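You operate a simulated robot arm through the tools that you are given. There is no shell and no other tool. Be economical: measure what you need, move in short steps, check, and stop when the job is done.

The job below is to be done with a simulated two-armed robot. You get a single attempt, and the scene is never put back.

## Task
Hold the base plate still, screw the black cap on and slide the plate on to the landing mat.
Fine: turn the cap till it binds, slide the plate to the middle of the mat without lifting it, then lay the dunnage strip where the plate lay.

The check looks at the end state, three seconds after you hand in, the way a careful person would. Anything else that was tipped, shoved, dropped, spilled or broken makes it a failure. Lids that push on must go on centred and level and be pressed home; caps that screw on are set level and turned clockwise until they are tight.

## Robot
Two 7-joint arms with two-finger parallel grippers on one trunk, on a base that drives. Base frame: it is fixed to the floor where the robot stands at the start and does not move with it; the origin is under the middle of the robot, x ahead of it, y to its left, z up. Units: mm, degrees, N and s.
The left shoulder is at the start at [70, 133, 1176], the right one opposite. With the tool pointing down near the work surface each hand reaches from about 100 to 640 mm from the robot's upright axis, wherever it stands, measured 20 degrees to its own side. Places, roughly: base plate boss [500, -300, 800]; base plate place [500, -200, 800]. Payload 1.57 kg a hand.
The TCP of each hand is the grasp point between the finger pads, 30 mm short of the fingertips. In the tool frame z runs along the fingers and y along their closing line. The gripper opens to 80 mm. The fingers are 17 mm wide and 12 mm thick; the gripper's body (40 by 82 mm) begins 80 mm behind the TCP.
Orientation is that of the tool frame in the base frame, as a unit quaternion [w, x, y, z]. With the fingers straight down and closing along the base's y, the tool's x points along the base's -x, its y along +y and its z along -z.

## Interface
- The arms move only by the tool move_arm. It takes "left_series", "right_series" or both (then of equal length, played together; a hand with none holds still); each is a list of rows, each a list of 7 numbers: the gripper command, from -1 (fully open) to 1 (shut), values between in proportion, then the shift along the tool's x, y, z in mm, then the turn, a rotation vector about the tool's x, y, z in degrees. In form: [[jaw, x, y, z, rx, ry, rz], ...]. A call has 1 to 8 rows; each row is the pose to reach, as a shift and turn from the pose commanded when the call began, along the tool's axes at that moment. Rows are played at 5 a second. More than 50 mm and 8.6 degrees between two rows, or a gripper value outside its range, and nothing of the call is played. Where a pose cannot be reached the arm comes as near as it can. A force on the tool above 40 N (or 10 N above the force at the start of the call, whichever is more), or a blocked arm, ends the call early, and 0.2 s more pass. The fingers move at their own pace (about 153 mm/s each) and stop on an object; they squeeze with about 32 N. The grip force told is the motor's: it shows also when the fingers shut on nothing. Time passes only in rows, and 0.2 s behind the last, so rows that repeat a pose let the fingers close. The reply holds the time, the measured pose of the TCP, the force on the tool along the base axes, the opening and the grip force, in the units named above and with some noise.
- Cameras (640 x 400 px; columns grow to the right, rows downward): "scene" is now at [123, -29.3, 1386.4]; the picture's right is [-0.36, -0.93, 0.00], its down [-0.69, 0.27, -0.68] and it looks along [0.63, -0.25, -0.74] (base axes); focal length 270 px, centre (320, 200). "left" rides on the left gripper at [72, 7, -122] in its tool frame; the picture's right is [-0.09, 1.00, 0.00], its down [-0.84, -0.08, -0.54] and it looks along [-0.54, -0.05, 0.84] (tool axes); focal length 238 px, centre (320, 200). "right" rides on the right gripper at [72, -7, -122] in its tool frame; the picture's right is [0.09, 1.00, 0.00], its down [-0.84, 0.08, -0.54] and it looks along [-0.54, 0.05, 0.84] (tool axes); focal length 238 px, centre (320, 200). There is no depth. A picture from a camera that has moved, and an enlarged one, comes with that camera's place and axes in the base frame and with its lens.
- capture(camera): a new picture of that camera. The clock stands still meanwhile.
- lift_body(by): slides the trunk up (or, below 0, down) by that many mm; the arms and the scene camera ride with it, the base frame stays. It gives what a move gives, with no picture.
- steer(legs): drives the robot by 1 to 6 legs, each [ahead, left, turn to the left] in mm, mm and degrees, along the robot's own axes; the way and the turn of a leg run together, so that a leg with both is an arc; at most 1500 mm and 180 degrees a leg. The arms and the cameras ride along, it lands a little off, and it stops where it bumps. It gives what a move gives.
- pan_tilt(pan, tilt): turns the head with the scene camera to pan (to the left, within 86 degrees either way) and tilt (down, from -29 to 69), counted from straight ahead of the robot. It gives what a move gives.
- enlarge(camera, box): a new picture of the part [left, top, right, bottom] of that camera's present view, enlarged. The clock stands still meanwhile.
- finish_job(): hands the job in; it is judged then, once.

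Work in short steps. Places have to be worked out from the pictures, the camera data and where the tool is seen: move nearer, look again, correct. Check each grasp and each placing, and mend what went wrong. You have 120 turns and 100 pictures in all, those below and enlarged ones among them. Open the grippers and draw the arms clear of the work before you hand the job in, unless the task says otherwise.

The tools are called by a JSON object that holds its "api" and its "payload". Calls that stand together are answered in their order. move_arm: Moves the arms, as the interface text tells. Its arguments: {"type":"object","properties":{"left_series":{"type":"array","items":{"type":"array","items":{"type":"number"}}},"right_series":{"type":"array","items":{"type":"array","items":{"type":"number"}}}},"required":[]} The other tools are called the same way: lift_body (by) slides the trunk up or down; steer (legs) drives the base; pan_tilt (pan, tilt) turns the head that bears the scene camera; capture (camera) takes a picture; enlarge (camera, box) takes an enlarged picture of a part of a camera's view; finish_job () hands the job in.

At the start:

```text
clock: 0.0
left_position: [449.9, 18.1, 1151.3]
left_ee_rot: [0.0, 0.001, 1.0, -0.001]
left_wrist_force: [0.9, -1.0, 0.5]
left_gripper_width: 80.2
left_grip_force: 0.1
right_position: [335.2, -301.1, 1158.8]
right_ee_rot: [0.0, -0.001, 1.0, 0.001]
right_wrist_force: [0.2, 1.1, 1.1]
right_gripper_width: 80.1
right_grip_force: 0.1
trunk travel left (down, up): [-750.0, 190.0]
robot x, y, heading: [0.7, 0.9, -0.1]
head pan, tilt: [-21.2, 47.3]
```

scene: 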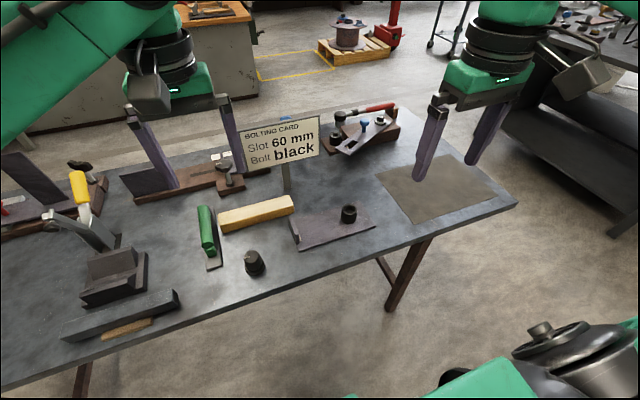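
right: 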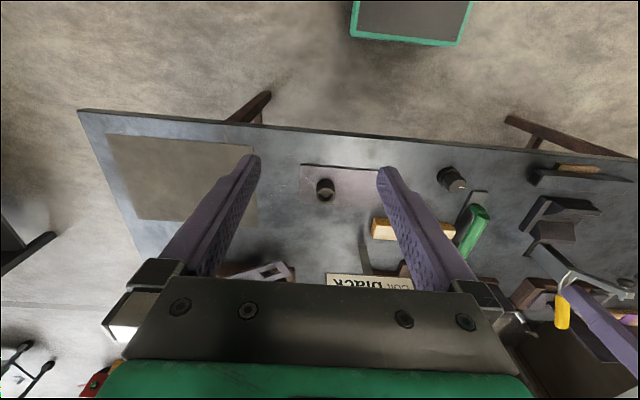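
left: 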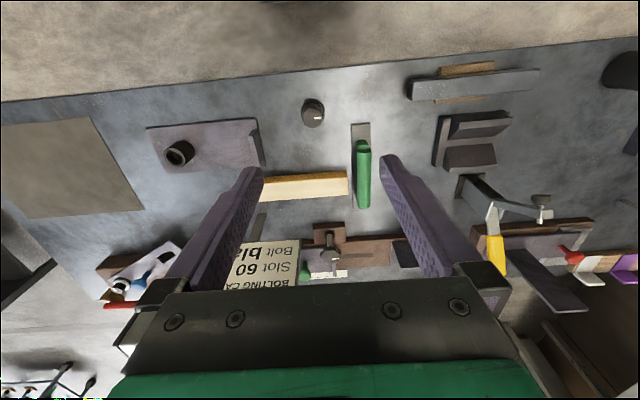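

I'll start with close looks at the plate, the cap, the strip and the mat.

{"api": "enlarge", "payload": {"camera": "scene", "box": [190, 140, 400, 290]}}

{"api": "enlarge", "payload": {"camera": "scene", "box": [280, 100, 530, 260]}}

{"api": "enlarge", "payload": {"camera": "left", "box": [130, 60, 400, 220]}}

{"api": "enlarge", "payload": {"camera": "right", "box": [80, 90, 500, 300]}}

```text
2.67 times, centred on (295, 215) of scene
camera zoom: at [123.0, -29.3, 1386.4], right [-0.36, -0.93, 0.0], down [-0.69, 0.27, -0.68], along [0.63, -0.25, -0.74], focal length 721 px, centre (387, 160)
```

zoom: 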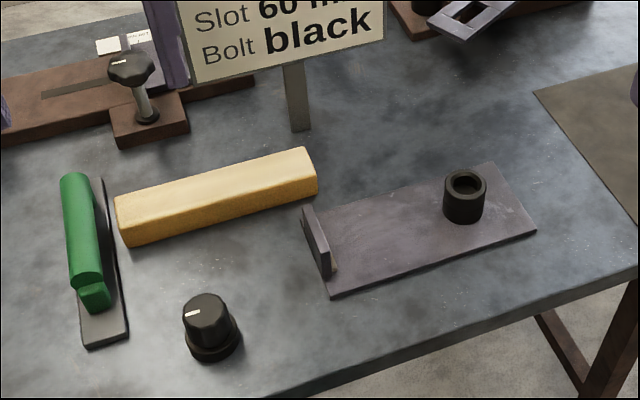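

```text
2.50 times, centred on (405, 180) of scene
camera zoom: at [123.0, -29.3, 1386.4], right [-0.36, -0.93, 0.0], down [-0.69, 0.27, -0.68], along [0.63, -0.25, -0.74], focal length 676 px, centre (108, 250)
```

zoom: 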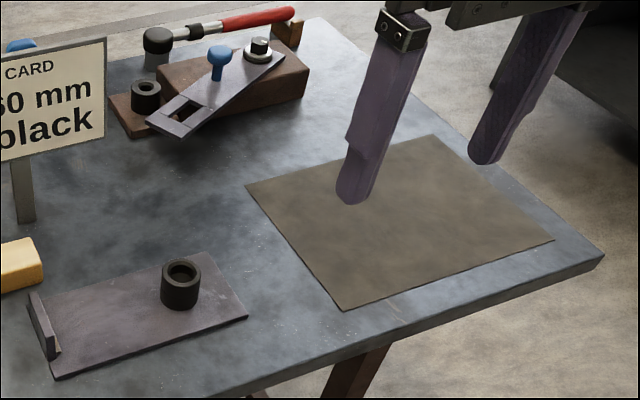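

```text
2.37 times, centred on (265, 140) of left
camera zoom: at [377.4, 22.8, 1271.4], right [0.09, 1.0, 0.0], down [0.84, -0.08, 0.54], along [0.54, -0.05, -0.84], focal length 565 px, centre (450, 342)
```

zoom: 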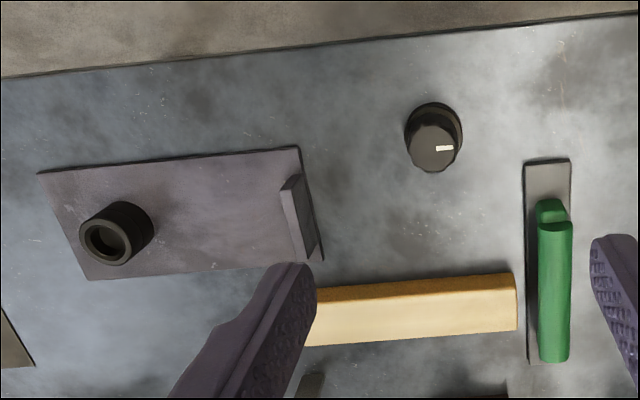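

```text
1.52 times, centred on (290, 195) of right
camera zoom: at [263.1, -306.9, 1279.0], right [-0.09, 1.0, 0.0], down [0.84, 0.08, 0.54], along [0.54, 0.05, -0.84], focal length 363 px, centre (366, 208)
```

zoom: 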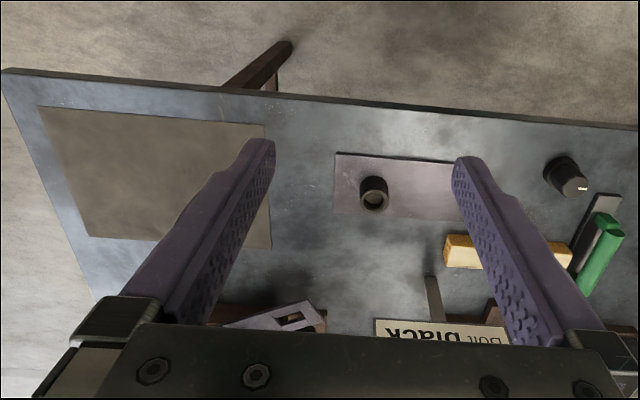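

The plate spans about x 480–580, y −328 to −108, with the boss near [530, −273]. The cap is near [478, 0], the mat centre near [558, −582], and the wood strip near [622, −43]. I'll move the left hand aside and bring the right hand above the cap for a closer look.

{"api": "move_arm", "payload": {"left_series": [[-1, 12, 35, 0, 0, 0, 0], [-1, 25, 70, 0, 0, 0, 0], [-1, 37, 105, 0, 0, 0, 0], [-1, 50, 140, 0, 0, 0, 0], [-1, 62, 175, 0, 0, 0, 0], [-1, 75, 210, 0, 0, 0, 0], [-1, 87, 245, 0, 0, 0, 0], [-1, 100, 280, 0, 0, 0, 0]], "right_series": [[-1, -14, 36, 12, 0, 0, 0], [-1, -28, 74, 25, 0, 0, 0], [-1, -42, 111, 37, 0, 0, 0], [-1, -57, 148, 50, 0, 0, 0], [-1, -71, 185, 62, 0, 0, 0], [-1, -85, 222, 75, 0, 0, 0], [-1, -100, 260, 87, 0, 0, 0], [-1, -115, 300, 100, 0, 0, 0]]}}

{"api": "capture", "payload": {"camera": "right"}}

```text
clock: 1.8
left_position: [343.8, 296.1, 1150.7]
left_ee_rot: [0.001, 0.0, 1.0, -0.001]
left_wrist_force: [-0.4, 1.0, -0.5]
left_gripper_width: 80.0
left_grip_force: 0.1
right_position: [413.7, -61.1, 1057.5]
right_ee_rot: [0.002, 0.0, 1.0, 0.0]
right_wrist_force: [-0.1, 0.1, -0.5]
right_gripper_width: 79.9
right_grip_force: 0.0
right hand out of reach, approached as far as the arm can: row 7, 8
trunk travel left (down, up): [-750.0, 190.0]
robot x, y, heading: [0.6, 3.4, -0.0]
head pan, tilt: [-21.2, 47.3]
```

```text
92 pictures are left
camera right: at [343.0, -66.6, 1177.0], right [-0.09, 1.0, 0.0], down [0.83, 0.08, 0.55], along [0.54, 0.05, -0.84], focal length 238 px, centre (320, 200)
```

right: 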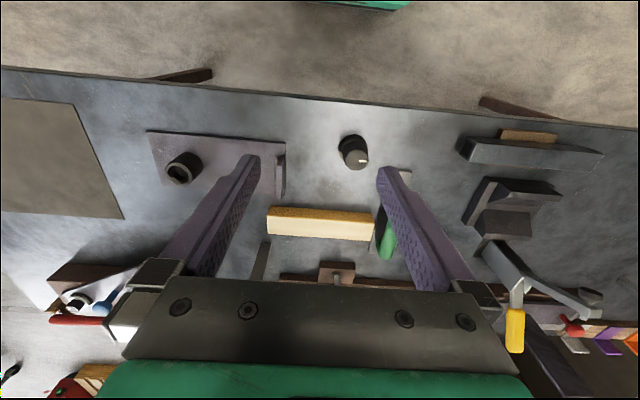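

The cap is out of reach across the body, so I'll drive the robot 170 mm to the left.

{"api": "steer", "payload": {"legs": [[0, 170, 0]]}}

{"api": "capture", "payload": {"camera": "right"}}

```text
clock: 3.2
left_position: [346.8, 455.1, 1150.7]
left_ee_rot: [-0.001, 0.0, 1.0, 0.001]
left_wrist_force: [-0.8, -0.6, -0.7]
left_gripper_width: 80.2
left_grip_force: 0.0
right_position: [417.7, 99.9, 1055.5]
right_ee_rot: [-0.001, 0.001, 1.0, 0.002]
right_wrist_force: [-0.1, -0.1, 0.2]
right_gripper_width: 80.2
right_grip_force: 0.1
trunk travel left (down, up): [-750.0, 190.0]
robot x, y, heading: [3.6, 165.4, -0.2]
head pan, tilt: [-21.2, 47.3]
```

```text
91 pictures are left
camera right: at [345.9, 93.2, 1175.9], right [-0.09, 1.0, 0.0], down [0.84, 0.07, 0.54], along [0.54, 0.05, -0.84], focal length 238 px, centre (320, 200)
```

right: 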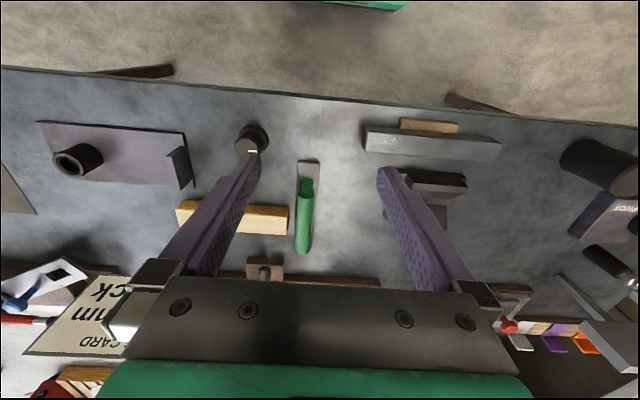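

Now I'll bring the right hand above the cap.

{"api": "move_arm", "payload": {"right_series": [[-1, -13, -26, 24, 0, 0, 0], [-1, -26, -52, 48, 0, 0, 0], [-1, -39, -78, 72, 0, 0, 0], [-1, -52, -103, 95, 0, 0, 0], [-1, -52, -103, 95, 0, 0, 0]]}}

{"api": "capture", "payload": {"camera": "right"}}

{"api": "pan_tilt", "payload": {"pan": -35, "tilt": 50}}

{"api": "capture", "payload": {"camera": "scene"}}

```text
clock: 4.4
left_position: [347.2, 458.4, 1150.5]
left_ee_rot: [0.0, 0.001, 1.0, 0.0]
left_wrist_force: [0.4, -0.9, 0.5]
left_gripper_width: 80.2
left_grip_force: 0.0
right_position: [467.3, -0.2, 960.4]
right_ee_rot: [0.001, 0.001, 1.0, 0.0]
right_wrist_force: [0.1, 0.0, -1.0]
right_gripper_width: 80.1
right_grip_force: 0.1
trunk travel left (down, up): [-750.0, 190.0]
robot x, y, heading: [-0.1, 164.9, -0.3]
head pan, tilt: [-21.2, 47.3]
```

```text
90 pictures are left
camera right: at [396.6, -6.8, 1080.4], right [-0.09, 1.0, 0.0], down [0.84, 0.08, 0.54], along [0.54, 0.05, -0.84], focal length 238 px, centre (320, 200)
```

right: 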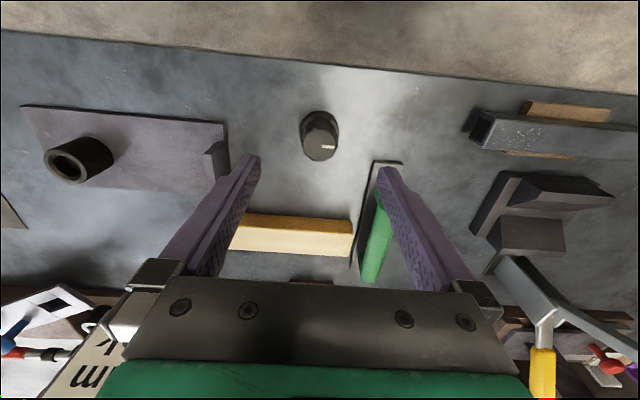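

```text
clock: 5.2
left_position: [347.9, 459.5, 1150.4]
left_ee_rot: [-0.002, 0.001, 1.0, 0.0]
left_wrist_force: [-0.2, -0.3, 0.0]
left_gripper_width: 80.1
left_grip_force: 0.1
right_position: [466.9, 0.1, 960.2]
right_ee_rot: [0.0, 0.001, 1.0, 0.001]
right_wrist_force: [-0.2, 0.6, 0.1]
right_gripper_width: 80.0
right_grip_force: 0.0
trunk travel left (down, up): [-750.0, 190.0]
robot x, y, heading: [1.7, 163.4, 0.1]
head pan, tilt: [-35.0, 50.0]
```

```text
89 pictures are left
camera scene: at [112.1, 119.4, 1382.8], right [-0.57, -0.82, 0.0], down [-0.63, 0.44, -0.64], along [0.53, -0.37, -0.77], focal length 270 px, centre (320, 200)
```

scene: 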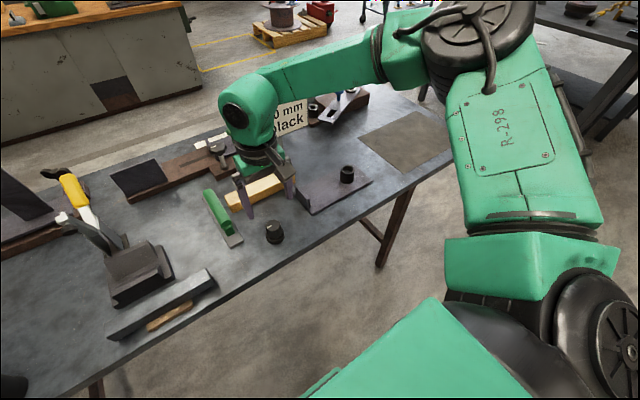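

Enlarging the cap to find its height and size.

{"api": "enlarge", "payload": {"camera": "right", "box": [270, 85, 390, 185]}}

{"api": "enlarge", "payload": {"camera": "scene", "box": [230, 190, 330, 260]}}

```text
4.00 times, centred on (330, 135) of right
camera zoom: at [396.6, -6.4, 1080.5], right [-0.09, 1.0, 0.0], down [0.84, 0.08, 0.54], along [0.54, 0.05, -0.84], focal length 953 px, centre (280, 460)
```

zoom: 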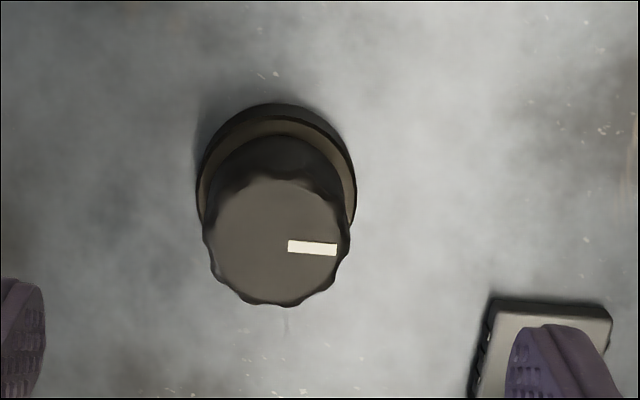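

```text
5.71 times, centred on (280, 225) of scene
camera zoom: at [112.1, 119.4, 1382.8], right [-0.57, -0.82, 0.0], down [-0.63, 0.44, -0.64], along [0.53, -0.37, -0.77], focal length 1544 px, centre (549, 57)
```

zoom: 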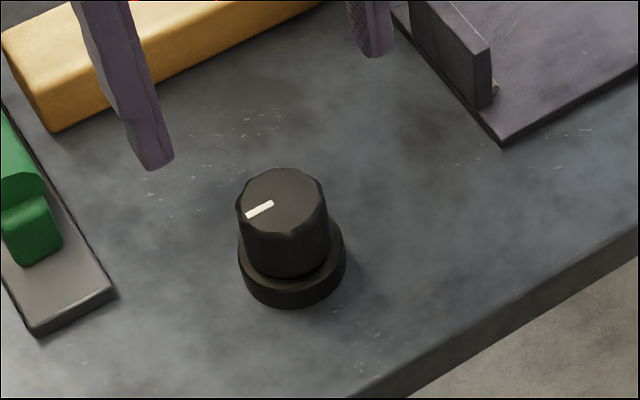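

The cap is a 39 mm knob on a 46 mm flange, with its centre near [477, 0] and its top near z 855. I'll go down to z≈846 so the fingertips stay above the flange, then grip.

{"api": "move_arm", "payload": {"right_series": [[-1, -9.5, 0, 30, 0, 0, 0], [-1, -9.5, 0, 60, 0, 0, 0], [-1, -9.5, 0, 85, 0, 0, 0], [-1, -9.5, 0, 100, 0, 0, 0], [-1, -9.5, 0, 114, 0, 0, 0], [-1, -9.5, 0, 114, 0, 0, 0]]}}

{"api": "capture", "payload": {"camera": "right"}}

{"api": "enlarge", "payload": {"camera": "scene", "box": [230, 190, 330, 260]}}

```text
clock: 6.6
left_position: [346.9, 457.6, 1149.6]
left_ee_rot: [-0.001, 0.001, 1.0, 0.0]
left_wrist_force: [0.2, 0.1, -0.6]
left_gripper_width: 80.0
left_grip_force: 0.1
right_position: [460.5, -15.1, 862.5]
right_ee_rot: [0.001, 0.001, 1.0, 0.001]
right_wrist_force: [-0.1, 0.1, 0.1]
right_gripper_width: 80.2
right_grip_force: 0.1
right hand out of reach, approached as far as the arm can: row 3, 4, 5, 6
trunk travel left (down, up): [-750.0, 190.0]
robot x, y, heading: [-0.7, 160.7, 0.1]
head pan, tilt: [-35.0, 50.0]
```

```text
86 pictures are left
camera right: at [389.3, -21.5, 981.9], right [-0.09, 1.0, 0.0], down [0.84, 0.08, 0.54], along [0.54, 0.05, -0.84], focal length 238 px, centre (320, 200)
```

right: 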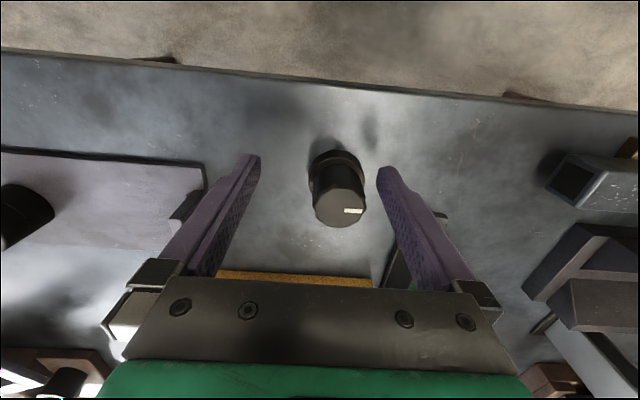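

```text
5.71 times, centred on (280, 225) of scene
camera zoom: at [112.0, 119.1, 1382.8], right [-0.57, -0.82, 0.0], down [-0.63, 0.44, -0.64], along [0.53, -0.37, -0.77], focal length 1544 px, centre (549, 57)
```

zoom: 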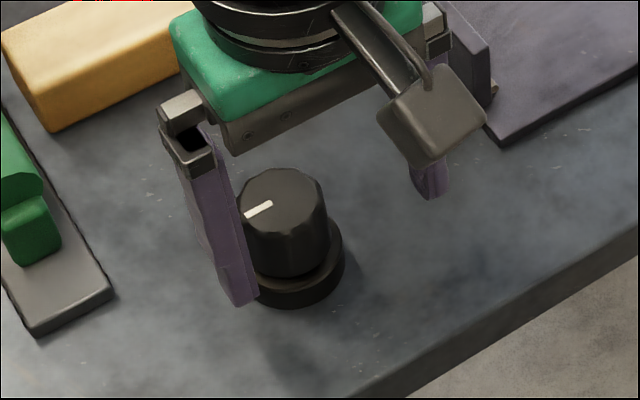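

The arm stopped short because of a reach limit, without touching the cap. I'll go back up, then drive further left so the cap lies more to the arm's own side.

{"api": "move_arm", "payload": {"right_series": [[-1, 0, 0, -40, 0, 0, 0], [-1, 0, 0, -80, 0, 0, 0], [-1, 0, 0, -110, 0, 0, 0]]}}

{"api": "steer", "payload": {"legs": [[0, 90, 0]]}}

```text
clock: 7.4
left_position: [347.5, 457.1, 1149.3]
left_ee_rot: [-0.001, 0.002, 1.0, 0.0]
left_wrist_force: [0.2, -0.1, 0.7]
left_gripper_width: 79.8
left_grip_force: 0.1
right_position: [460.0, -13.9, 970.9]
right_ee_rot: [0.0, 0.0, 1.0, 0.0]
right_wrist_force: [-0.1, -1.6, -0.1]
right_gripper_width: 80.0
right_grip_force: 0.2
trunk travel left (down, up): [-750.0, 190.0]
robot x, y, heading: [-0.8, 163.5, -0.1]
head pan, tilt: [-35.0, 50.0]
```

```text
clock: 8.5
left_position: [347.7, 545.7, 1150.8]
left_ee_rot: [-0.001, 0.002, 1.0, 0.001]
left_wrist_force: [0.8, -0.4, 0.0]
left_gripper_width: 80.1
left_grip_force: 0.0
right_position: [459.2, 74.8, 970.5]
right_ee_rot: [0.0, 0.001, 1.0, 0.002]
right_wrist_force: [-0.1, 0.3, 0.1]
right_gripper_width: 79.8
right_grip_force: 0.1
trunk travel left (down, up): [-750.0, 190.0]
robot x, y, heading: [-1.4, 255.3, -0.1]
head pan, tilt: [-35.0, 50.0]
```

The hand is now at [459, 75, 970]. I'll move over the cap and go down partway to test the reach.

{"api": "move_arm", "payload": {"right_series": [[-1, -9, -38, 0, 0, 0, 0], [-1, -18, -75, 0, 0, 0, 0], [-1, -18, -75, 35, 0, 0, 0], [-1, -18, -75, 70, 0, 0, 0], [-1, -18, -75, 70, 0, 0, 0]]}}

{"api": "enlarge", "payload": {"camera": "right", "box": [240, 80, 400, 260]}}

```text
clock: 9.7
left_position: [347.3, 547.5, 1149.8]
left_ee_rot: [0.001, 0.002, 1.0, 0.0]
left_wrist_force: [-0.9, -0.6, -0.3]
left_gripper_width: 79.8
left_grip_force: 0.1
right_position: [477.7, 2.1, 901.8]
right_ee_rot: [0.001, 0.003, 1.0, 0.0]
right_wrist_force: [0.0, -0.8, -0.1]
right_gripper_width: 80.2
right_grip_force: 0.0
trunk travel left (down, up): [-750.0, 190.0]
robot x, y, heading: [-0.2, 253.6, -0.1]
head pan, tilt: [-35.0, 50.0]
```

```text
2.22 times, centred on (320, 170) of right
camera zoom: at [406.6, -3.9, 1022.0], right [-0.09, 1.0, 0.0], down [0.84, 0.07, 0.54], along [0.54, 0.05, -0.84], focal length 530 px, centre (320, 267)
```

zoom: 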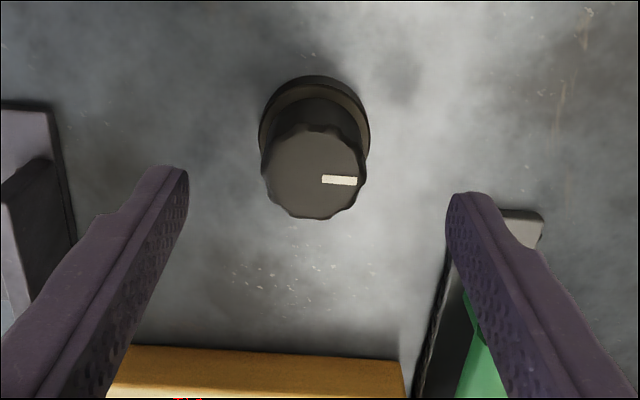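

The cap centre measures [476, 0] with the top at 855, and the hand is nearly on it. I'll go down to 847 and close.

{"api": "move_arm", "payload": {"right_series": [[-1, 1.7, -1.5, 20, 0, 0, 0], [-1, 1.7, -1.5, 40, 0, 0, 0], [-1, 1.7, -1.5, 55, 0, 0, 0], [-1, 1.7, -1.5, 55, 0, 0, 0], [1, 1.7, -1.5, 55, 0, 0, 0], [1, 1.7, -1.5, 55, 0, 0, 0], [1, 1.7, -1.5, 55, 0, 0, 0]]}}

{"api": "capture", "payload": {"camera": "right"}}

```text
clock: 11.3
left_position: [348.0, 543.8, 1151.3]
left_ee_rot: [0.0, 0.003, 1.0, 0.002]
left_wrist_force: [-0.5, 0.7, -0.5]
left_gripper_width: 79.9
left_grip_force: 0.1
right_position: [476.3, -4.8, 843.7]
right_ee_rot: [0.002, 0.002, 1.0, 0.001]
right_wrist_force: [4.0, -22.5, 10.4]
right_gripper_width: 48.1
right_grip_force: 44.6
trunk travel left (down, up): [-750.0, 190.0]
robot x, y, heading: [-0.0, 256.6, -0.2]
head pan, tilt: [-35.0, 50.0]
```

```text
83 pictures are left
camera right: at [405.5, -10.9, 964.6], right [-0.09, 1.0, 0.0], down [0.84, 0.07, 0.54], along [0.54, 0.05, -0.84], focal length 238 px, centre (320, 200)
```

right: 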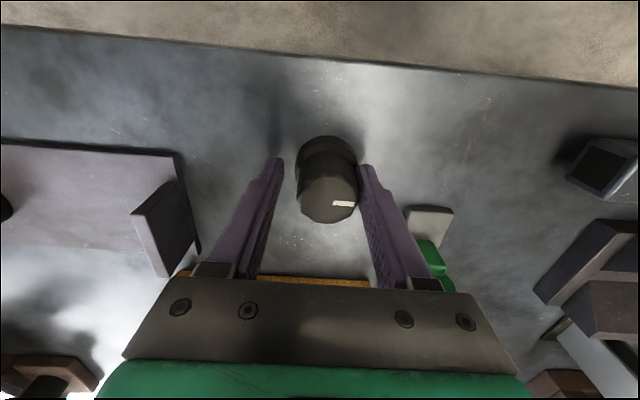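

The jaws stopped at 48 mm with a sideways force, so only one finger may be bearing. Checking closely.

{"api": "enlarge", "payload": {"camera": "right", "box": [230, 110, 430, 250]}}

{"api": "enlarge", "payload": {"camera": "scene", "box": [280, 180, 400, 260]}}

```text
2.86 times, centred on (330, 180) of right
camera zoom: at [405.5, -10.9, 964.6], right [-0.09, 1.0, 0.0], down [0.84, 0.07, 0.54], along [0.54, 0.05, -0.84], focal length 681 px, centre (291, 257)
```

zoom: 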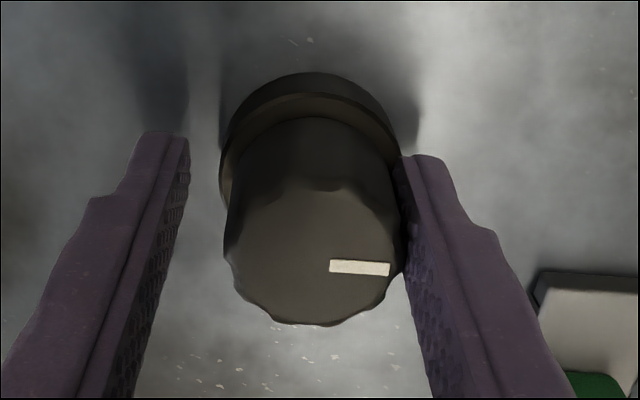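

```text
5.00 times, centred on (340, 220) of scene
camera zoom: at [111.5, 204.5, 1382.8], right [-0.58, -0.82, 0.0], down [-0.63, 0.44, -0.64], along [0.53, -0.37, -0.77], focal length 1351 px, centre (220, 100)
```

zoom: 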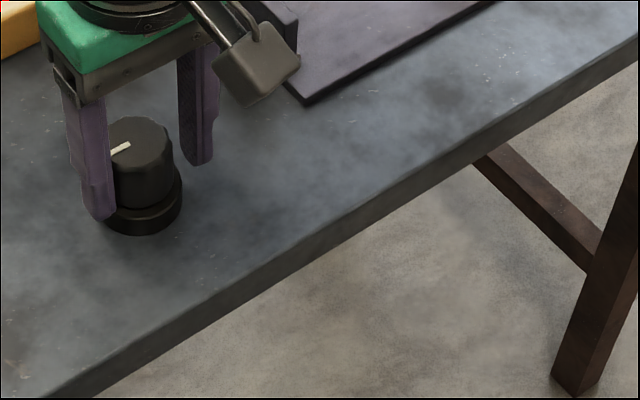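

The left fingertip is riding on the flange. I'll open, rise about 9 mm and close on the knob proper.

{"api": "move_arm", "payload": {"right_series": [[-1, 0, 0, 0, 0, 0, 0], [-1, 0, 0, -9, 0, 0, 0], [-1, 0, 0, -9, 0, 0, 0], [-1, 0, 0, -9, 0, 0, 0]]}}

{"api": "move_arm", "payload": {"right_series": [[0, 0, 0, 0, 0, 0, 0], [0.3, 0, 0, 0, 0, 0, 0], [1, 0, 0, 0, 0, 0, 0], [1, 0, 0, 0, 0, 0, 0], [1, 0, 0, 0, 0, 0, 0]]}}

{"api": "enlarge", "payload": {"camera": "right", "box": [230, 110, 430, 250]}}

```text
clock: 12.3
left_position: [348.6, 548.1, 1150.1]
left_ee_rot: [-0.001, 0.002, 1.0, 0.0]
left_wrist_force: [0.5, 0.4, 0.7]
left_gripper_width: 80.1
left_grip_force: 0.2
right_position: [477.3, -0.1, 853.0]
right_ee_rot: [0.0, 0.003, 1.0, 0.001]
right_wrist_force: [-0.5, 0.2, -0.6]
right_gripper_width: 80.0
right_grip_force: 0.0
trunk travel left (down, up): [-750.0, 190.0]
robot x, y, heading: [0.7, 255.2, -0.3]
head pan, tilt: [-35.0, 50.0]
```

```text
clock: 13.5
left_position: [347.2, 546.4, 1150.7]
left_ee_rot: [-0.001, 0.002, 1.0, 0.001]
left_wrist_force: [0.8, -0.4, 0.0]
left_gripper_width: 80.0
left_grip_force: 0.0
right_position: [476.4, 0.1, 852.7]
right_ee_rot: [0.0, 0.002, 1.0, 0.001]
right_wrist_force: [0.7, 0.4, 0.6]
right_gripper_width: 36.7
right_grip_force: 32.1
trunk travel left (down, up): [-750.0, 190.0]
robot x, y, heading: [0.8, 253.7, -0.1]
head pan, tilt: [-35.0, 50.0]
```

```text
2.86 times, centred on (330, 180) of right
camera zoom: at [406.1, -6.3, 973.2], right [-0.09, 1.0, 0.0], down [0.84, 0.07, 0.54], along [0.54, 0.05, -0.84], focal length 681 px, centre (291, 257)
```

zoom: 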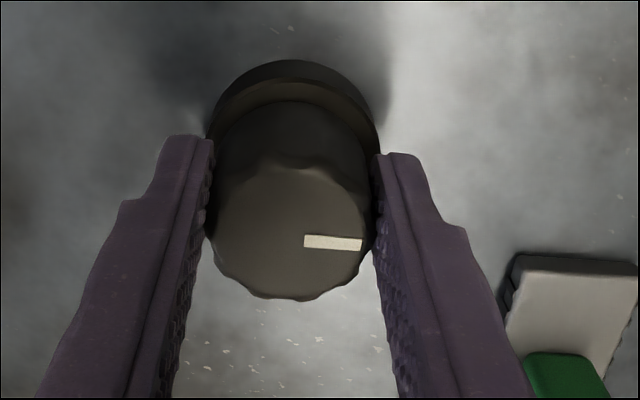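

The knob is gripped squarely at 36.7 mm. Lifting it clear.

{"api": "move_arm", "payload": {"right_series": [[1, 0, 0, -15, 0, 0, 0], [1, 0, 0, -40, 0, 0, 0], [1, 0, 0, -75, 0, 0, 0], [1, 0, 0, -110, 0, 0, 0], [1, 0, 0, -145, 0, 0, 0], [1, 0, 0, -180, 0, 0, 0], [1, 0, 0, -200, 0, 0, 0]]}}

{"api": "capture", "payload": {"camera": "right"}}

```text
clock: 15.1
left_position: [348.5, 548.0, 1149.5]
left_ee_rot: [-0.001, 0.002, 1.0, 0.0]
left_wrist_force: [0.6, -0.1, -0.1]
left_gripper_width: 79.9
left_grip_force: 0.1
right_position: [474.7, 0.0, 1056.2]
right_ee_rot: [0.0, 0.001, 1.0, 0.002]
right_wrist_force: [0.0, -0.2, -0.5]
right_gripper_width: 36.5
right_grip_force: 32.0
trunk travel left (down, up): [-750.0, 190.0]
robot x, y, heading: [0.2, 252.6, -0.4]
head pan, tilt: [-35.0, 50.0]
```

```text
79 pictures are left
camera right: at [404.6, -6.0, 1176.9], right [-0.09, 1.0, 0.0], down [0.84, 0.07, 0.54], along [0.54, 0.05, -0.84], focal length 238 px, centre (320, 200)
```

right: 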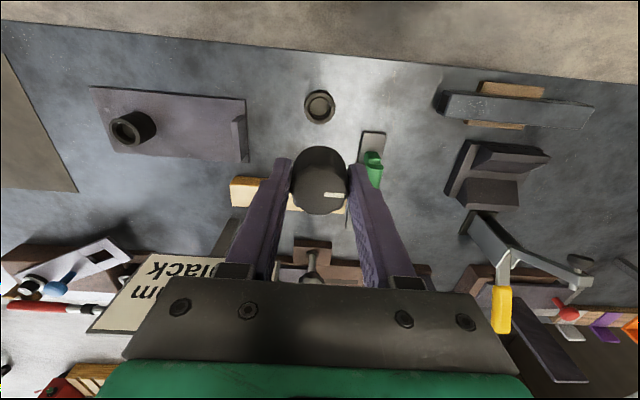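

The lower ring stayed on the table, so it was a stand and the cap is just the knob. A side look at the held cap will give its length.

{"api": "enlarge", "payload": {"camera": "right", "box": [250, 70, 400, 230]}}

{"api": "capture", "payload": {"camera": "scene"}}

```text
2.50 times, centred on (325, 150) of right
camera zoom: at [404.6, -6.0, 1176.9], right [-0.09, 1.0, 0.0], down [0.84, 0.07, 0.54], along [0.54, 0.05, -0.84], focal length 596 px, centre (308, 325)
```

zoom: 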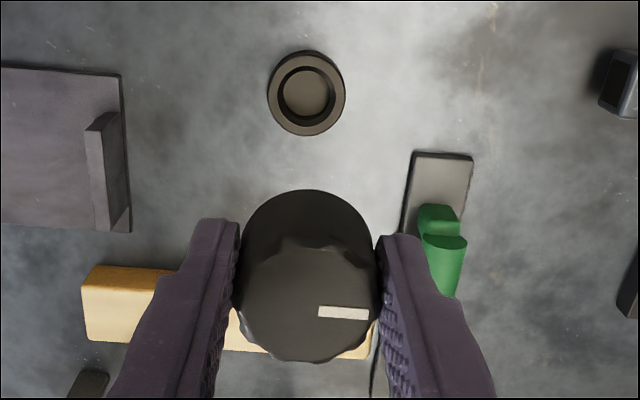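

```text
77 pictures are left
camera scene: at [112.0, 209.5, 1382.8], right [-0.58, -0.82, 0.0], down [-0.63, 0.44, -0.64], along [0.53, -0.37, -0.77], focal length 270 px, centre (320, 200)
```

scene: 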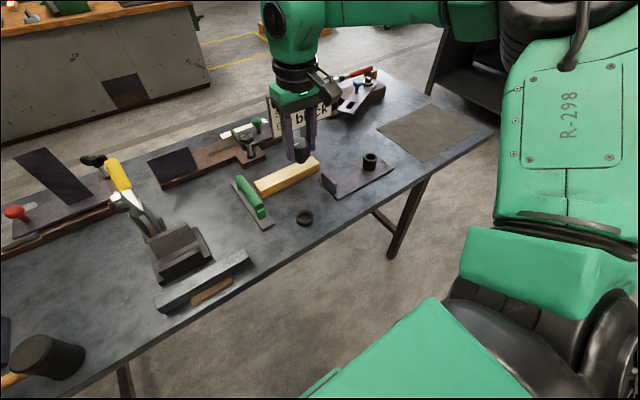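

The stand is only a cup, and the cap is in hand. Now I'll drive right so that the right arm faces the boss, then lower the trunk.

{"api": "steer", "payload": {"legs": [[0, -365, 0]]}}

{"api": "lift_body", "payload": {"by": -80}}

{"api": "pan_tilt", "payload": {"pan": -10, "tilt": 50}}

{"api": "capture", "payload": {"camera": "scene"}}

```text
clock: 17.5
left_position: [346.5, 177.8, 1150.1]
left_ee_rot: [-0.001, 0.001, 1.0, 0.0]
left_wrist_force: [0.6, 0.4, 0.7]
left_gripper_width: 80.2
left_grip_force: 0.1
right_position: [475.4, -368.0, 1056.2]
right_ee_rot: [0.0, 0.001, 1.0, 0.0]
right_wrist_force: [-0.1, 0.6, -0.6]
right_gripper_width: 36.6
right_grip_force: 32.0
trunk travel left (down, up): [-750.0, 190.0]
robot x, y, heading: [-0.8, -114.7, -0.2]
head pan, tilt: [-35.0, 50.0]
```

```text
clock: 18.6
left_position: [347.7, 177.4, 1070.6]
left_ee_rot: [-0.001, 0.001, 1.0, 0.0]
left_wrist_force: [0.2, -0.2, 0.7]
left_gripper_width: 79.9
left_grip_force: 0.0
right_position: [475.4, -369.7, 976.5]
right_ee_rot: [0.0, 0.001, 1.0, 0.001]
right_wrist_force: [0.3, 0.5, -1.5]
right_gripper_width: 36.6
right_grip_force: 32.1
trunk travel left (down, up): [-670.0, 270.0]
robot x, y, heading: [-1.8, -115.2, -0.2]
head pan, tilt: [-35.0, 50.0]
```

```text
clock: 19.5
left_position: [347.0, 177.4, 1069.6]
left_ee_rot: [-0.001, 0.001, 1.0, 0.0]
left_wrist_force: [0.7, -0.7, 0.0]
left_gripper_width: 80.2
left_grip_force: 0.0
right_position: [475.3, -370.2, 976.9]
right_ee_rot: [0.0, 0.001, 1.0, 0.001]
right_wrist_force: [-0.1, 0.2, -0.5]
right_gripper_width: 36.6
right_grip_force: 32.3
trunk travel left (down, up): [-670.0, 270.0]
robot x, y, heading: [-1.2, -118.3, -0.0]
head pan, tilt: [-10.0, 50.0]
```

```text
76 pictures are left
camera scene: at [124.1, -130.6, 1302.7], right [-0.18, -0.98, 0.0], down [-0.75, 0.14, -0.64], along [0.63, -0.11, -0.77], focal length 270 px, centre (320, 200)
```

scene: 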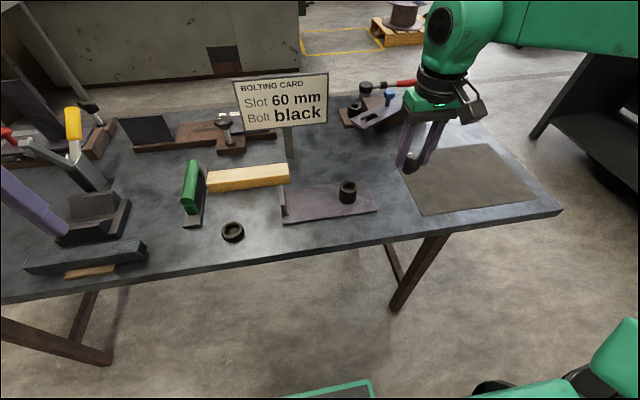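

Measuring the plate, the lip and the boss from this clear view.

{"api": "enlarge", "payload": {"camera": "scene", "box": [200, 150, 400, 250]}}

{"api": "enlarge", "payload": {"camera": "right", "box": [220, 60, 620, 280]}}

{"api": "enlarge", "payload": {"camera": "scene", "box": [380, 120, 570, 230]}}

```text
3.20 times, centred on (300, 200) of scene
camera zoom: at [124.1, -130.6, 1302.7], right [-0.18, -0.98, 0.0], down [-0.75, 0.14, -0.64], along [0.63, -0.11, -0.77], focal length 865 px, centre (384, 200)
```

zoom: 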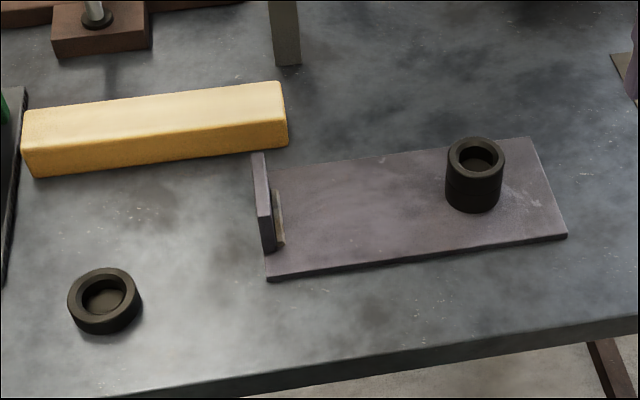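

```text
1.60 times, centred on (420, 170) of right
camera zoom: at [404.4, -376.1, 1096.4], right [-0.09, 1.0, 0.0], down [0.84, 0.08, 0.54], along [0.54, 0.05, -0.84], focal length 381 px, centre (160, 248)
```

zoom: 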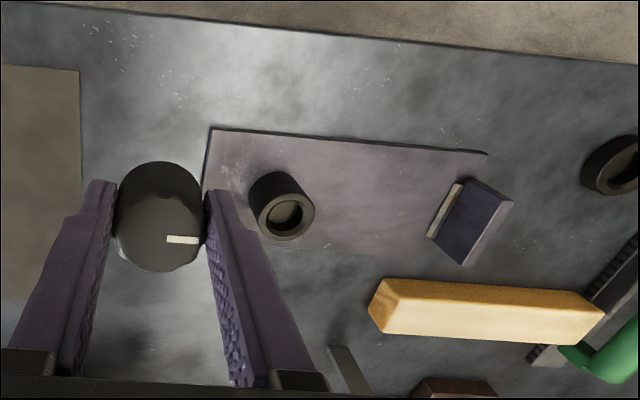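

```text
3.37 times, centred on (475, 175) of scene
camera zoom: at [124.1, -130.6, 1302.7], right [-0.18, -0.98, 0.0], down [-0.75, 0.14, -0.64], along [0.63, -0.11, -0.77], focal length 910 px, centre (-202, 284)
```

zoom: 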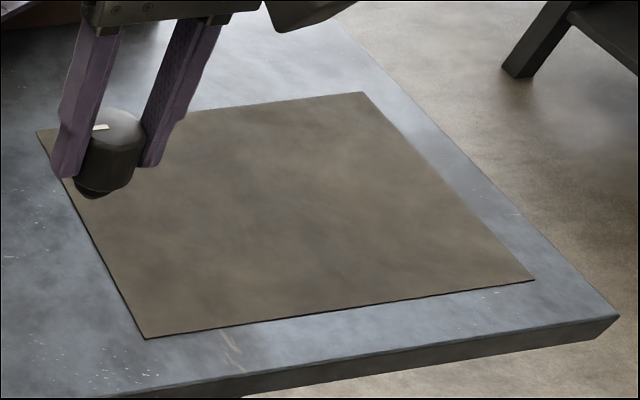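

The boss top is near [530, −270, 838]. The lip runs x 500–562 at y −114 and is about 35 mm high. I'll bring the left hand over the lip to hold the plate.

{"api": "move_arm", "payload": {"left_series": [[-1, -23, -36, 14, 0, 0, 0], [-1, -46, -73, 27, 0, 0, 0], [-1, -69, -110, 41, 0, 0, 0], [-1, -92, -146, 55, 0, 0, 0], [-1, -115, -183, 69, 0, 0, 0], [-1, -138, -219, 82, 0, 0, 0], [-1, -161, -255, 96, 0, 0, 0], [-1, -183, -292, 110, 0, 0, 0]]}}

{"api": "capture", "payload": {"camera": "left"}}

{"api": "enlarge", "payload": {"camera": "scene", "box": [390, 110, 470, 180]}}

```text
clock: 21.3
left_position: [528.6, -116.5, 960.6]
left_ee_rot: [0.0, 0.001, 1.0, 0.002]
left_wrist_force: [-0.5, -0.3, 0.1]
left_gripper_width: 80.2
left_grip_force: 0.0
right_position: [474.9, -371.9, 975.2]
right_ee_rot: [0.0, 0.001, 1.0, 0.002]
right_wrist_force: [0.0, -0.2, -0.4]
right_gripper_width: 36.5
right_grip_force: 31.8
trunk travel left (down, up): [-670.0, 270.0]
robot x, y, heading: [1.1, -116.6, -0.2]
head pan, tilt: [-10.0, 50.0]
```

```text
72 pictures are left
camera left: at [456.7, -110.1, 1080.4], right [0.09, 1.0, 0.0], down [0.84, -0.08, 0.54], along [0.54, -0.05, -0.84], focal length 238 px, centre (320, 200)
```

left: 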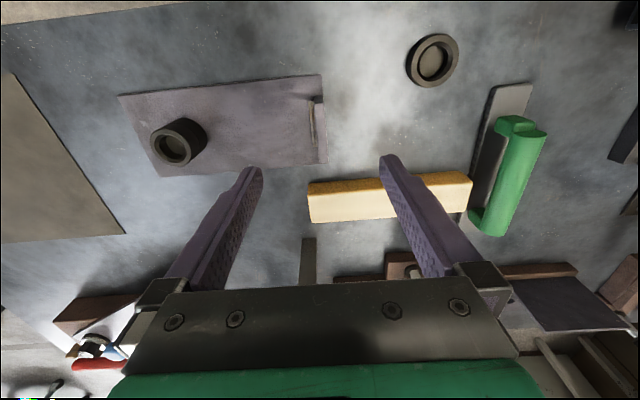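

```text
5.71 times, centred on (430, 145) of scene
camera zoom: at [124.8, -133.0, 1302.6], right [-0.18, -0.98, 0.0], down [-0.75, 0.14, -0.64], along [0.63, -0.11, -0.77], focal length 1544 px, centre (-309, 514)
```

zoom: 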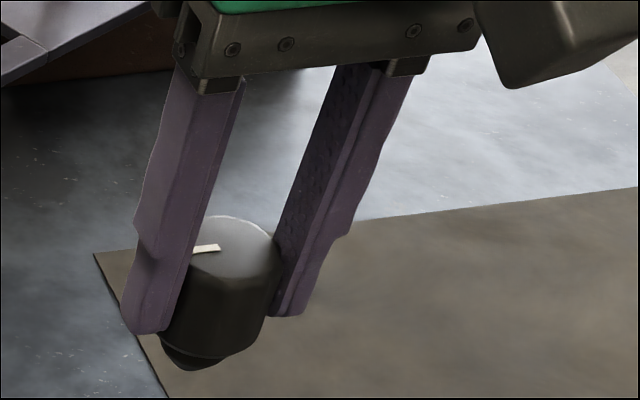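

The left arm reaches well. Enlarging the lip to align the jaws.

{"api": "enlarge", "payload": {"camera": "left", "box": [240, 60, 400, 180]}}

{"api": "enlarge", "payload": {"camera": "right", "box": [460, 140, 580, 240]}}

```text
3.33 times, centred on (320, 120) of left
camera zoom: at [456.7, -110.1, 1080.4], right [0.09, 1.0, 0.0], down [0.84, -0.08, 0.54], along [0.54, -0.05, -0.84], focal length 794 px, centre (320, 467)
```

zoom: 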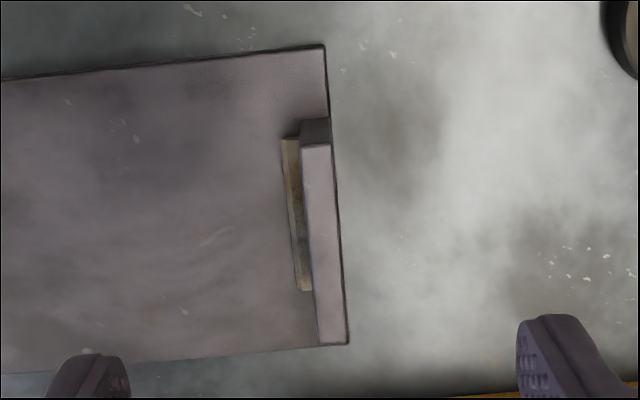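

```text
4.00 times, centred on (520, 190) of right
camera zoom: at [405.0, -378.1, 1095.6], right [-0.09, 1.0, 0.0], down [0.84, 0.07, 0.54], along [0.54, 0.05, -0.84], focal length 953 px, centre (-480, 240)
```

zoom: 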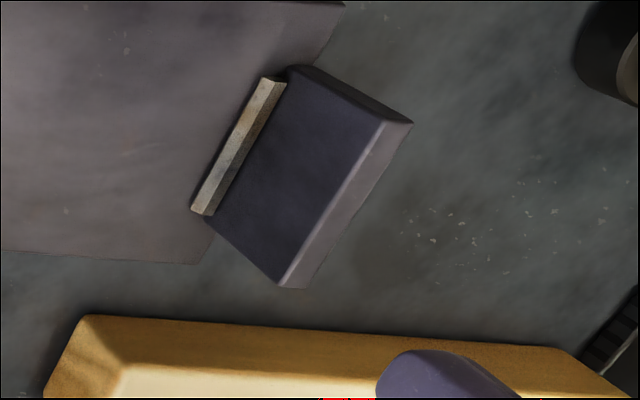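

The lip top centre is at [532, −115.5, 842] and it is 9 mm thick. I'll go down with the left hand and grip it, staying above the weld fillet.

{"api": "move_arm", "payload": {"left_series": [[-1, -2, 0.5, 30, 0, 0, 0], [-1, -2, 0.5, 60, 0, 0, 0], [-1, -2, 0.5, 85, 0, 0, 0], [-1, -2, 0.5, 105, 0, 0, 0], [-1, -2, 0.5, 116, 0, 0, 0], [-1, -2, 0.5, 116, 0, 0, 0]]}}

{"api": "capture", "payload": {"camera": "left"}}

```text
clock: 22.7
left_position: [531.3, -112.8, 844.7]
left_ee_rot: [0.0, 0.0, 1.0, -0.001]
left_wrist_force: [-0.3, -0.3, 0.7]
left_gripper_width: 79.9
left_grip_force: 0.0
right_position: [475.4, -370.7, 976.3]
right_ee_rot: [-0.001, 0.001, 1.0, 0.0]
right_wrist_force: [-0.2, 0.0, -0.6]
right_gripper_width: 36.4
right_grip_force: 31.7
trunk travel left (down, up): [-670.0, 270.0]
robot x, y, heading: [0.7, -113.8, -0.0]
head pan, tilt: [-10.0, 50.0]
```

```text
68 pictures are left
camera left: at [459.4, -106.6, 963.9], right [0.09, 1.0, 0.0], down [0.84, -0.08, 0.54], along [0.54, -0.05, -0.84], focal length 238 px, centre (320, 200)
```

left: 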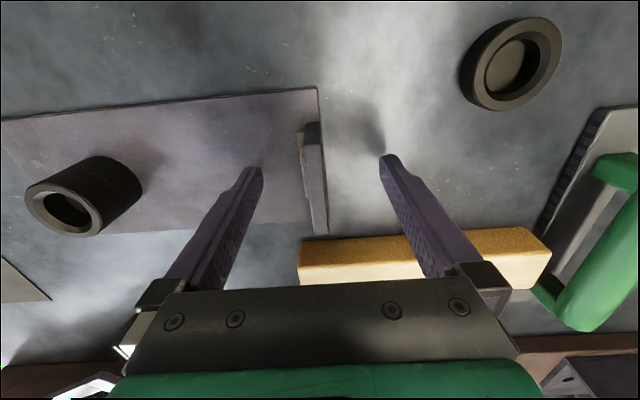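

The lip sits slightly to the jaws' right side. I'll shift 2 mm and close gently.

{"api": "move_arm", "payload": {"left_series": [[-0.5, 0, -2, 0, 0, 0, 0], [0, 0, -2, 0, 0, 0, 0], [0.4, 0, -2, 0, 0, 0, 0], [0.7, 0, -2, 0, 0, 0, 0], [1, 0, -2, 0, 0, 0, 0], [1, 0, -2, 0, 0, 0, 0], [1, 0, -2, 0, 0, 0, 0]]}}

{"api": "enlarge", "payload": {"camera": "left", "box": [0, 40, 420, 260]}}

```text
clock: 24.3
left_position: [530.7, -115.0, 842.9]
left_ee_rot: [-0.001, 0.001, 1.0, 0.001]
left_wrist_force: [-0.3, 2.4, 0.9]
left_gripper_width: 9.7
left_grip_force: 27.7
right_position: [474.1, -369.4, 976.3]
right_ee_rot: [0.0, 0.001, 1.0, 0.001]
right_wrist_force: [-0.2, -0.3, -0.7]
right_gripper_width: 36.4
right_grip_force: 32.3
trunk travel left (down, up): [-670.0, 270.0]
robot x, y, heading: [-4.1, -113.2, -0.1]
head pan, tilt: [-10.0, 50.0]
```

```text
1.52 times, centred on (210, 150) of left
camera zoom: at [459.1, -108.2, 964.0], right [0.09, 1.0, 0.0], down [0.84, -0.08, 0.54], along [0.54, -0.05, -0.84], focal length 363 px, centre (488, 276)
```

zoom: 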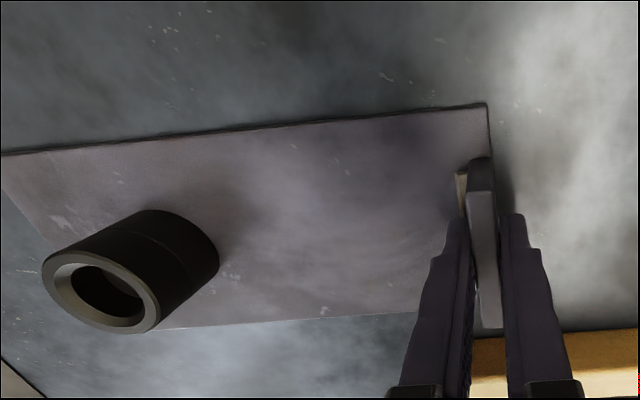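

The lip is firmly held. Now I'll bring the right hand above the boss and pre-turn it counter-clockwise to gain screwing range.

{"api": "move_arm", "payload": {"right_series": [[1, -7, 12, 0, 0, 0, -8], [1, -14, 25, 0, 0, 0, -16], [1, -21, 37, 0, 0, 0, -24], [1, -28, 50, 0, 0, 0, -32], [1, -35, 62, 0, 0, 0, -40], [1, -41, 75, 0, 0, 0, -48], [1, -48, 88, 0, 0, 0, -56], [1, -55, 100, 0, 0, 0, -64]]}}

{"api": "capture", "payload": {"camera": "right"}}

{"api": "capture", "payload": {"camera": "scene"}}

```text
clock: 26.1
left_position: [530.8, -114.0, 844.1]
left_ee_rot: [-0.002, 0.0, 1.0, 0.0]
left_wrist_force: [0.9, 2.9, 0.0]
left_gripper_width: 9.6
left_grip_force: 28.4
right_position: [356.3, -162.2, 926.5]
right_ee_rot: [0.011, -0.509, 0.86, -0.013]
right_wrist_force: [-0.5, 0.1, -0.8]
right_gripper_width: 36.4
right_grip_force: 31.7
right hand out of reach, approached as far as the arm can: row 3, 4, 5, 6, 7, 8
trunk travel left (down, up): [-670.0, 270.0]
robot x, y, heading: [0.3, -116.1, -0.4]
head pan, tilt: [-10.0, 50.0]
```

```text
66 pictures are left
camera right: at [325.5, -226.1, 1046.4], right [-0.92, 0.4, -0.03], down [0.32, 0.78, 0.54], along [0.24, 0.49, -0.84], focal length 238 px, centre (320, 200)
```

right: 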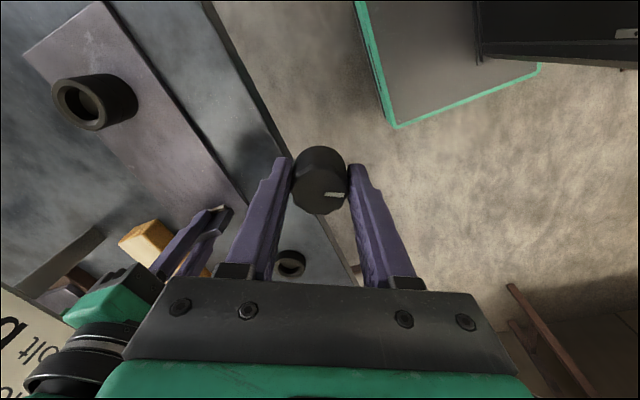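

```text
65 pictures are left
camera scene: at [124.5, -129.8, 1302.7], right [-0.18, -0.98, 0.0], down [-0.75, 0.13, -0.64], along [0.63, -0.11, -0.77], focal length 270 px, centre (320, 200)
```

scene: 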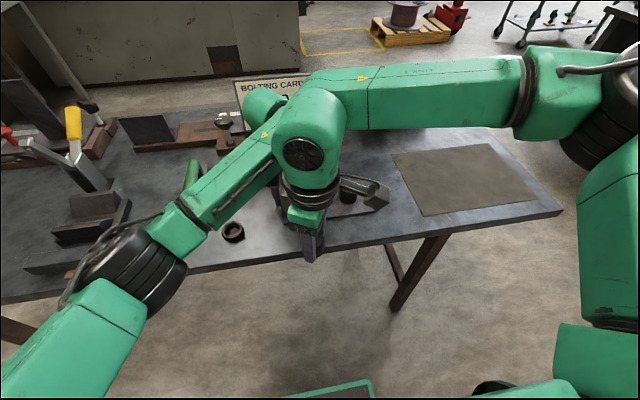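

The counter-clockwise pre-turn isn't reachable and the arm swerved, though nothing was touched. I'll return to a neutral pose away from the left hand.

{"api": "move_arm", "payload": {"right_series": [[1, 5, -10, -15, 0, 0, 8], [1, 15, -32, -30, 0, 0, 16], [1, 28, -57, -44, 0, 0, 24], [1, 40, -82, -44, 0, 0, 32], [1, 53, -108, -44, 0, 0, 40], [1, 65, -134, -44, 0, 0, 48], [1, 78, -160, -44, 0, 0, 55], [1, 90, -185, -44, 0, 0, 61]]}}

{"api": "capture", "payload": {"camera": "scene"}}

```text
clock: 27.9
left_position: [529.9, -114.9, 843.4]
left_ee_rot: [-0.001, 0.001, 1.0, 0.0]
left_wrist_force: [2.2, 1.6, 1.1]
left_gripper_width: 9.6
left_grip_force: 28.4
right_position: [466.8, -333.0, 988.1]
right_ee_rot: [0.016, 0.0, 1.0, -0.006]
right_wrist_force: [0.6, 0.3, -0.4]
right_gripper_width: 36.5
right_grip_force: 31.8
trunk travel left (down, up): [-670.0, 270.0]
robot x, y, heading: [-2.1, -117.6, -0.1]
head pan, tilt: [-10.0, 50.0]
```

```text
64 pictures are left
camera scene: at [124.4, -130.3, 1302.7], right [-0.18, -0.98, 0.0], down [-0.75, 0.13, -0.64], along [0.63, -0.11, -0.77], focal length 270 px, centre (320, 200)
```

scene: 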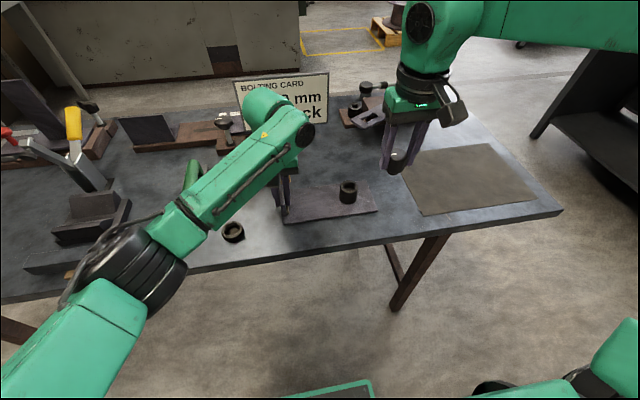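

The arm is back to neutral. I'll move above the boss at neutral yaw and correct the small tilt.

{"api": "move_arm", "payload": {"right_series": [[1, -16, 16, 2, -0.3, 0.9, 0], [1, -32, 31, 4, -0.7, 1.8, 0], [1, -48, 47, 6, -0.7, 1.8, 0], [1, -63, 62, 8, -0.7, 1.8, 0], [1, -63, 62, 8, -0.7, 1.8, 0]]}}

{"api": "capture", "payload": {"camera": "right"}}

```text
clock: 29.1
left_position: [530.9, -114.4, 843.6]
left_ee_rot: [-0.001, 0.001, 1.0, 0.0]
left_wrist_force: [1.4, 1.5, 1.1]
left_gripper_width: 9.8
left_grip_force: 28.1
right_position: [517.9, -274.6, 981.4]
right_ee_rot: [0.001, -0.001, 1.0, 0.0]
right_wrist_force: [-1.1, -0.7, 0.1]
right_gripper_width: 36.3
right_grip_force: 32.2
right hand out of reach, approached as far as the arm can: row 4, 5
trunk travel left (down, up): [-670.0, 270.0]
robot x, y, heading: [1.6, -118.2, 0.1]
head pan, tilt: [-10.0, 50.0]
```

```text
63 pictures are left
camera right: at [447.5, -280.8, 1101.6], right [-0.1, 1.0, 0.0], down [0.84, 0.08, 0.54], along [0.54, 0.05, -0.84], focal length 238 px, centre (320, 200)
```

right: 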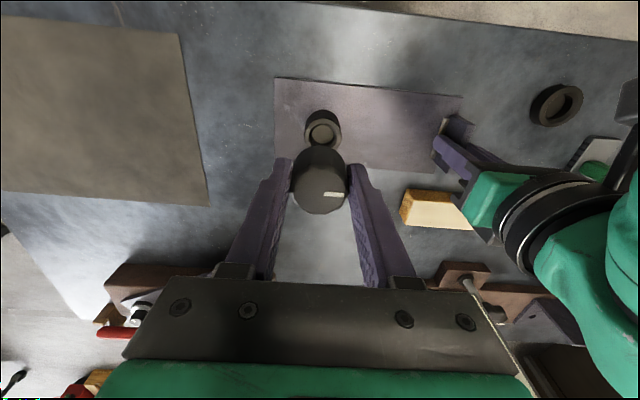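

This is the joint limit at neutral yaw. I'll test whether clockwise yaw frees the wrist.

{"api": "move_arm", "payload": {"right_series": [[1, 5, 0, 0, 0, 0, 8], [1, 5, 0, 0, 0, 0, 16], [1, 5, 0, 0, 0, 0, 24], [1, 0, 0, 0, 0, 0, 32], [1, -5, 2, 0, 0, 0, 40], [1, -11, 4, 0, 0, 0, 48], [1, -11, 4, 0, 0, 0, 56], [1, -11, 4, 0, 0, 0, 64]]}}

{"api": "capture", "payload": {"camera": "scene"}}

```text
clock: 30.9
left_position: [531.4, -115.1, 844.1]
left_ee_rot: [-0.001, 0.001, 1.0, 0.0]
left_wrist_force: [1.3, 2.6, 0.9]
left_gripper_width: 10.0
left_grip_force: 28.0
right_position: [518.8, -276.3, 979.8]
right_ee_rot: [0.001, 0.529, 0.848, 0.0]
right_wrist_force: [0.4, 0.3, -0.1]
right_gripper_width: 36.6
right_grip_force: 32.4
right hand out of reach, approached as far as the arm can: row 5, 6, 7, 8
trunk travel left (down, up): [-670.0, 270.0]
robot x, y, heading: [-0.5, -117.1, 0.0]
head pan, tilt: [-10.0, 50.0]
```

```text
62 pictures are left
camera scene: at [124.3, -130.2, 1302.7], right [-0.18, -0.98, 0.0], down [-0.75, 0.13, -0.64], along [0.63, -0.11, -0.77], focal length 270 px, centre (320, 200)
```

scene: 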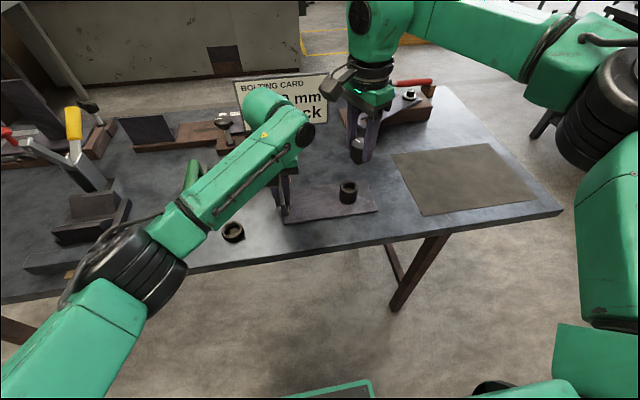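

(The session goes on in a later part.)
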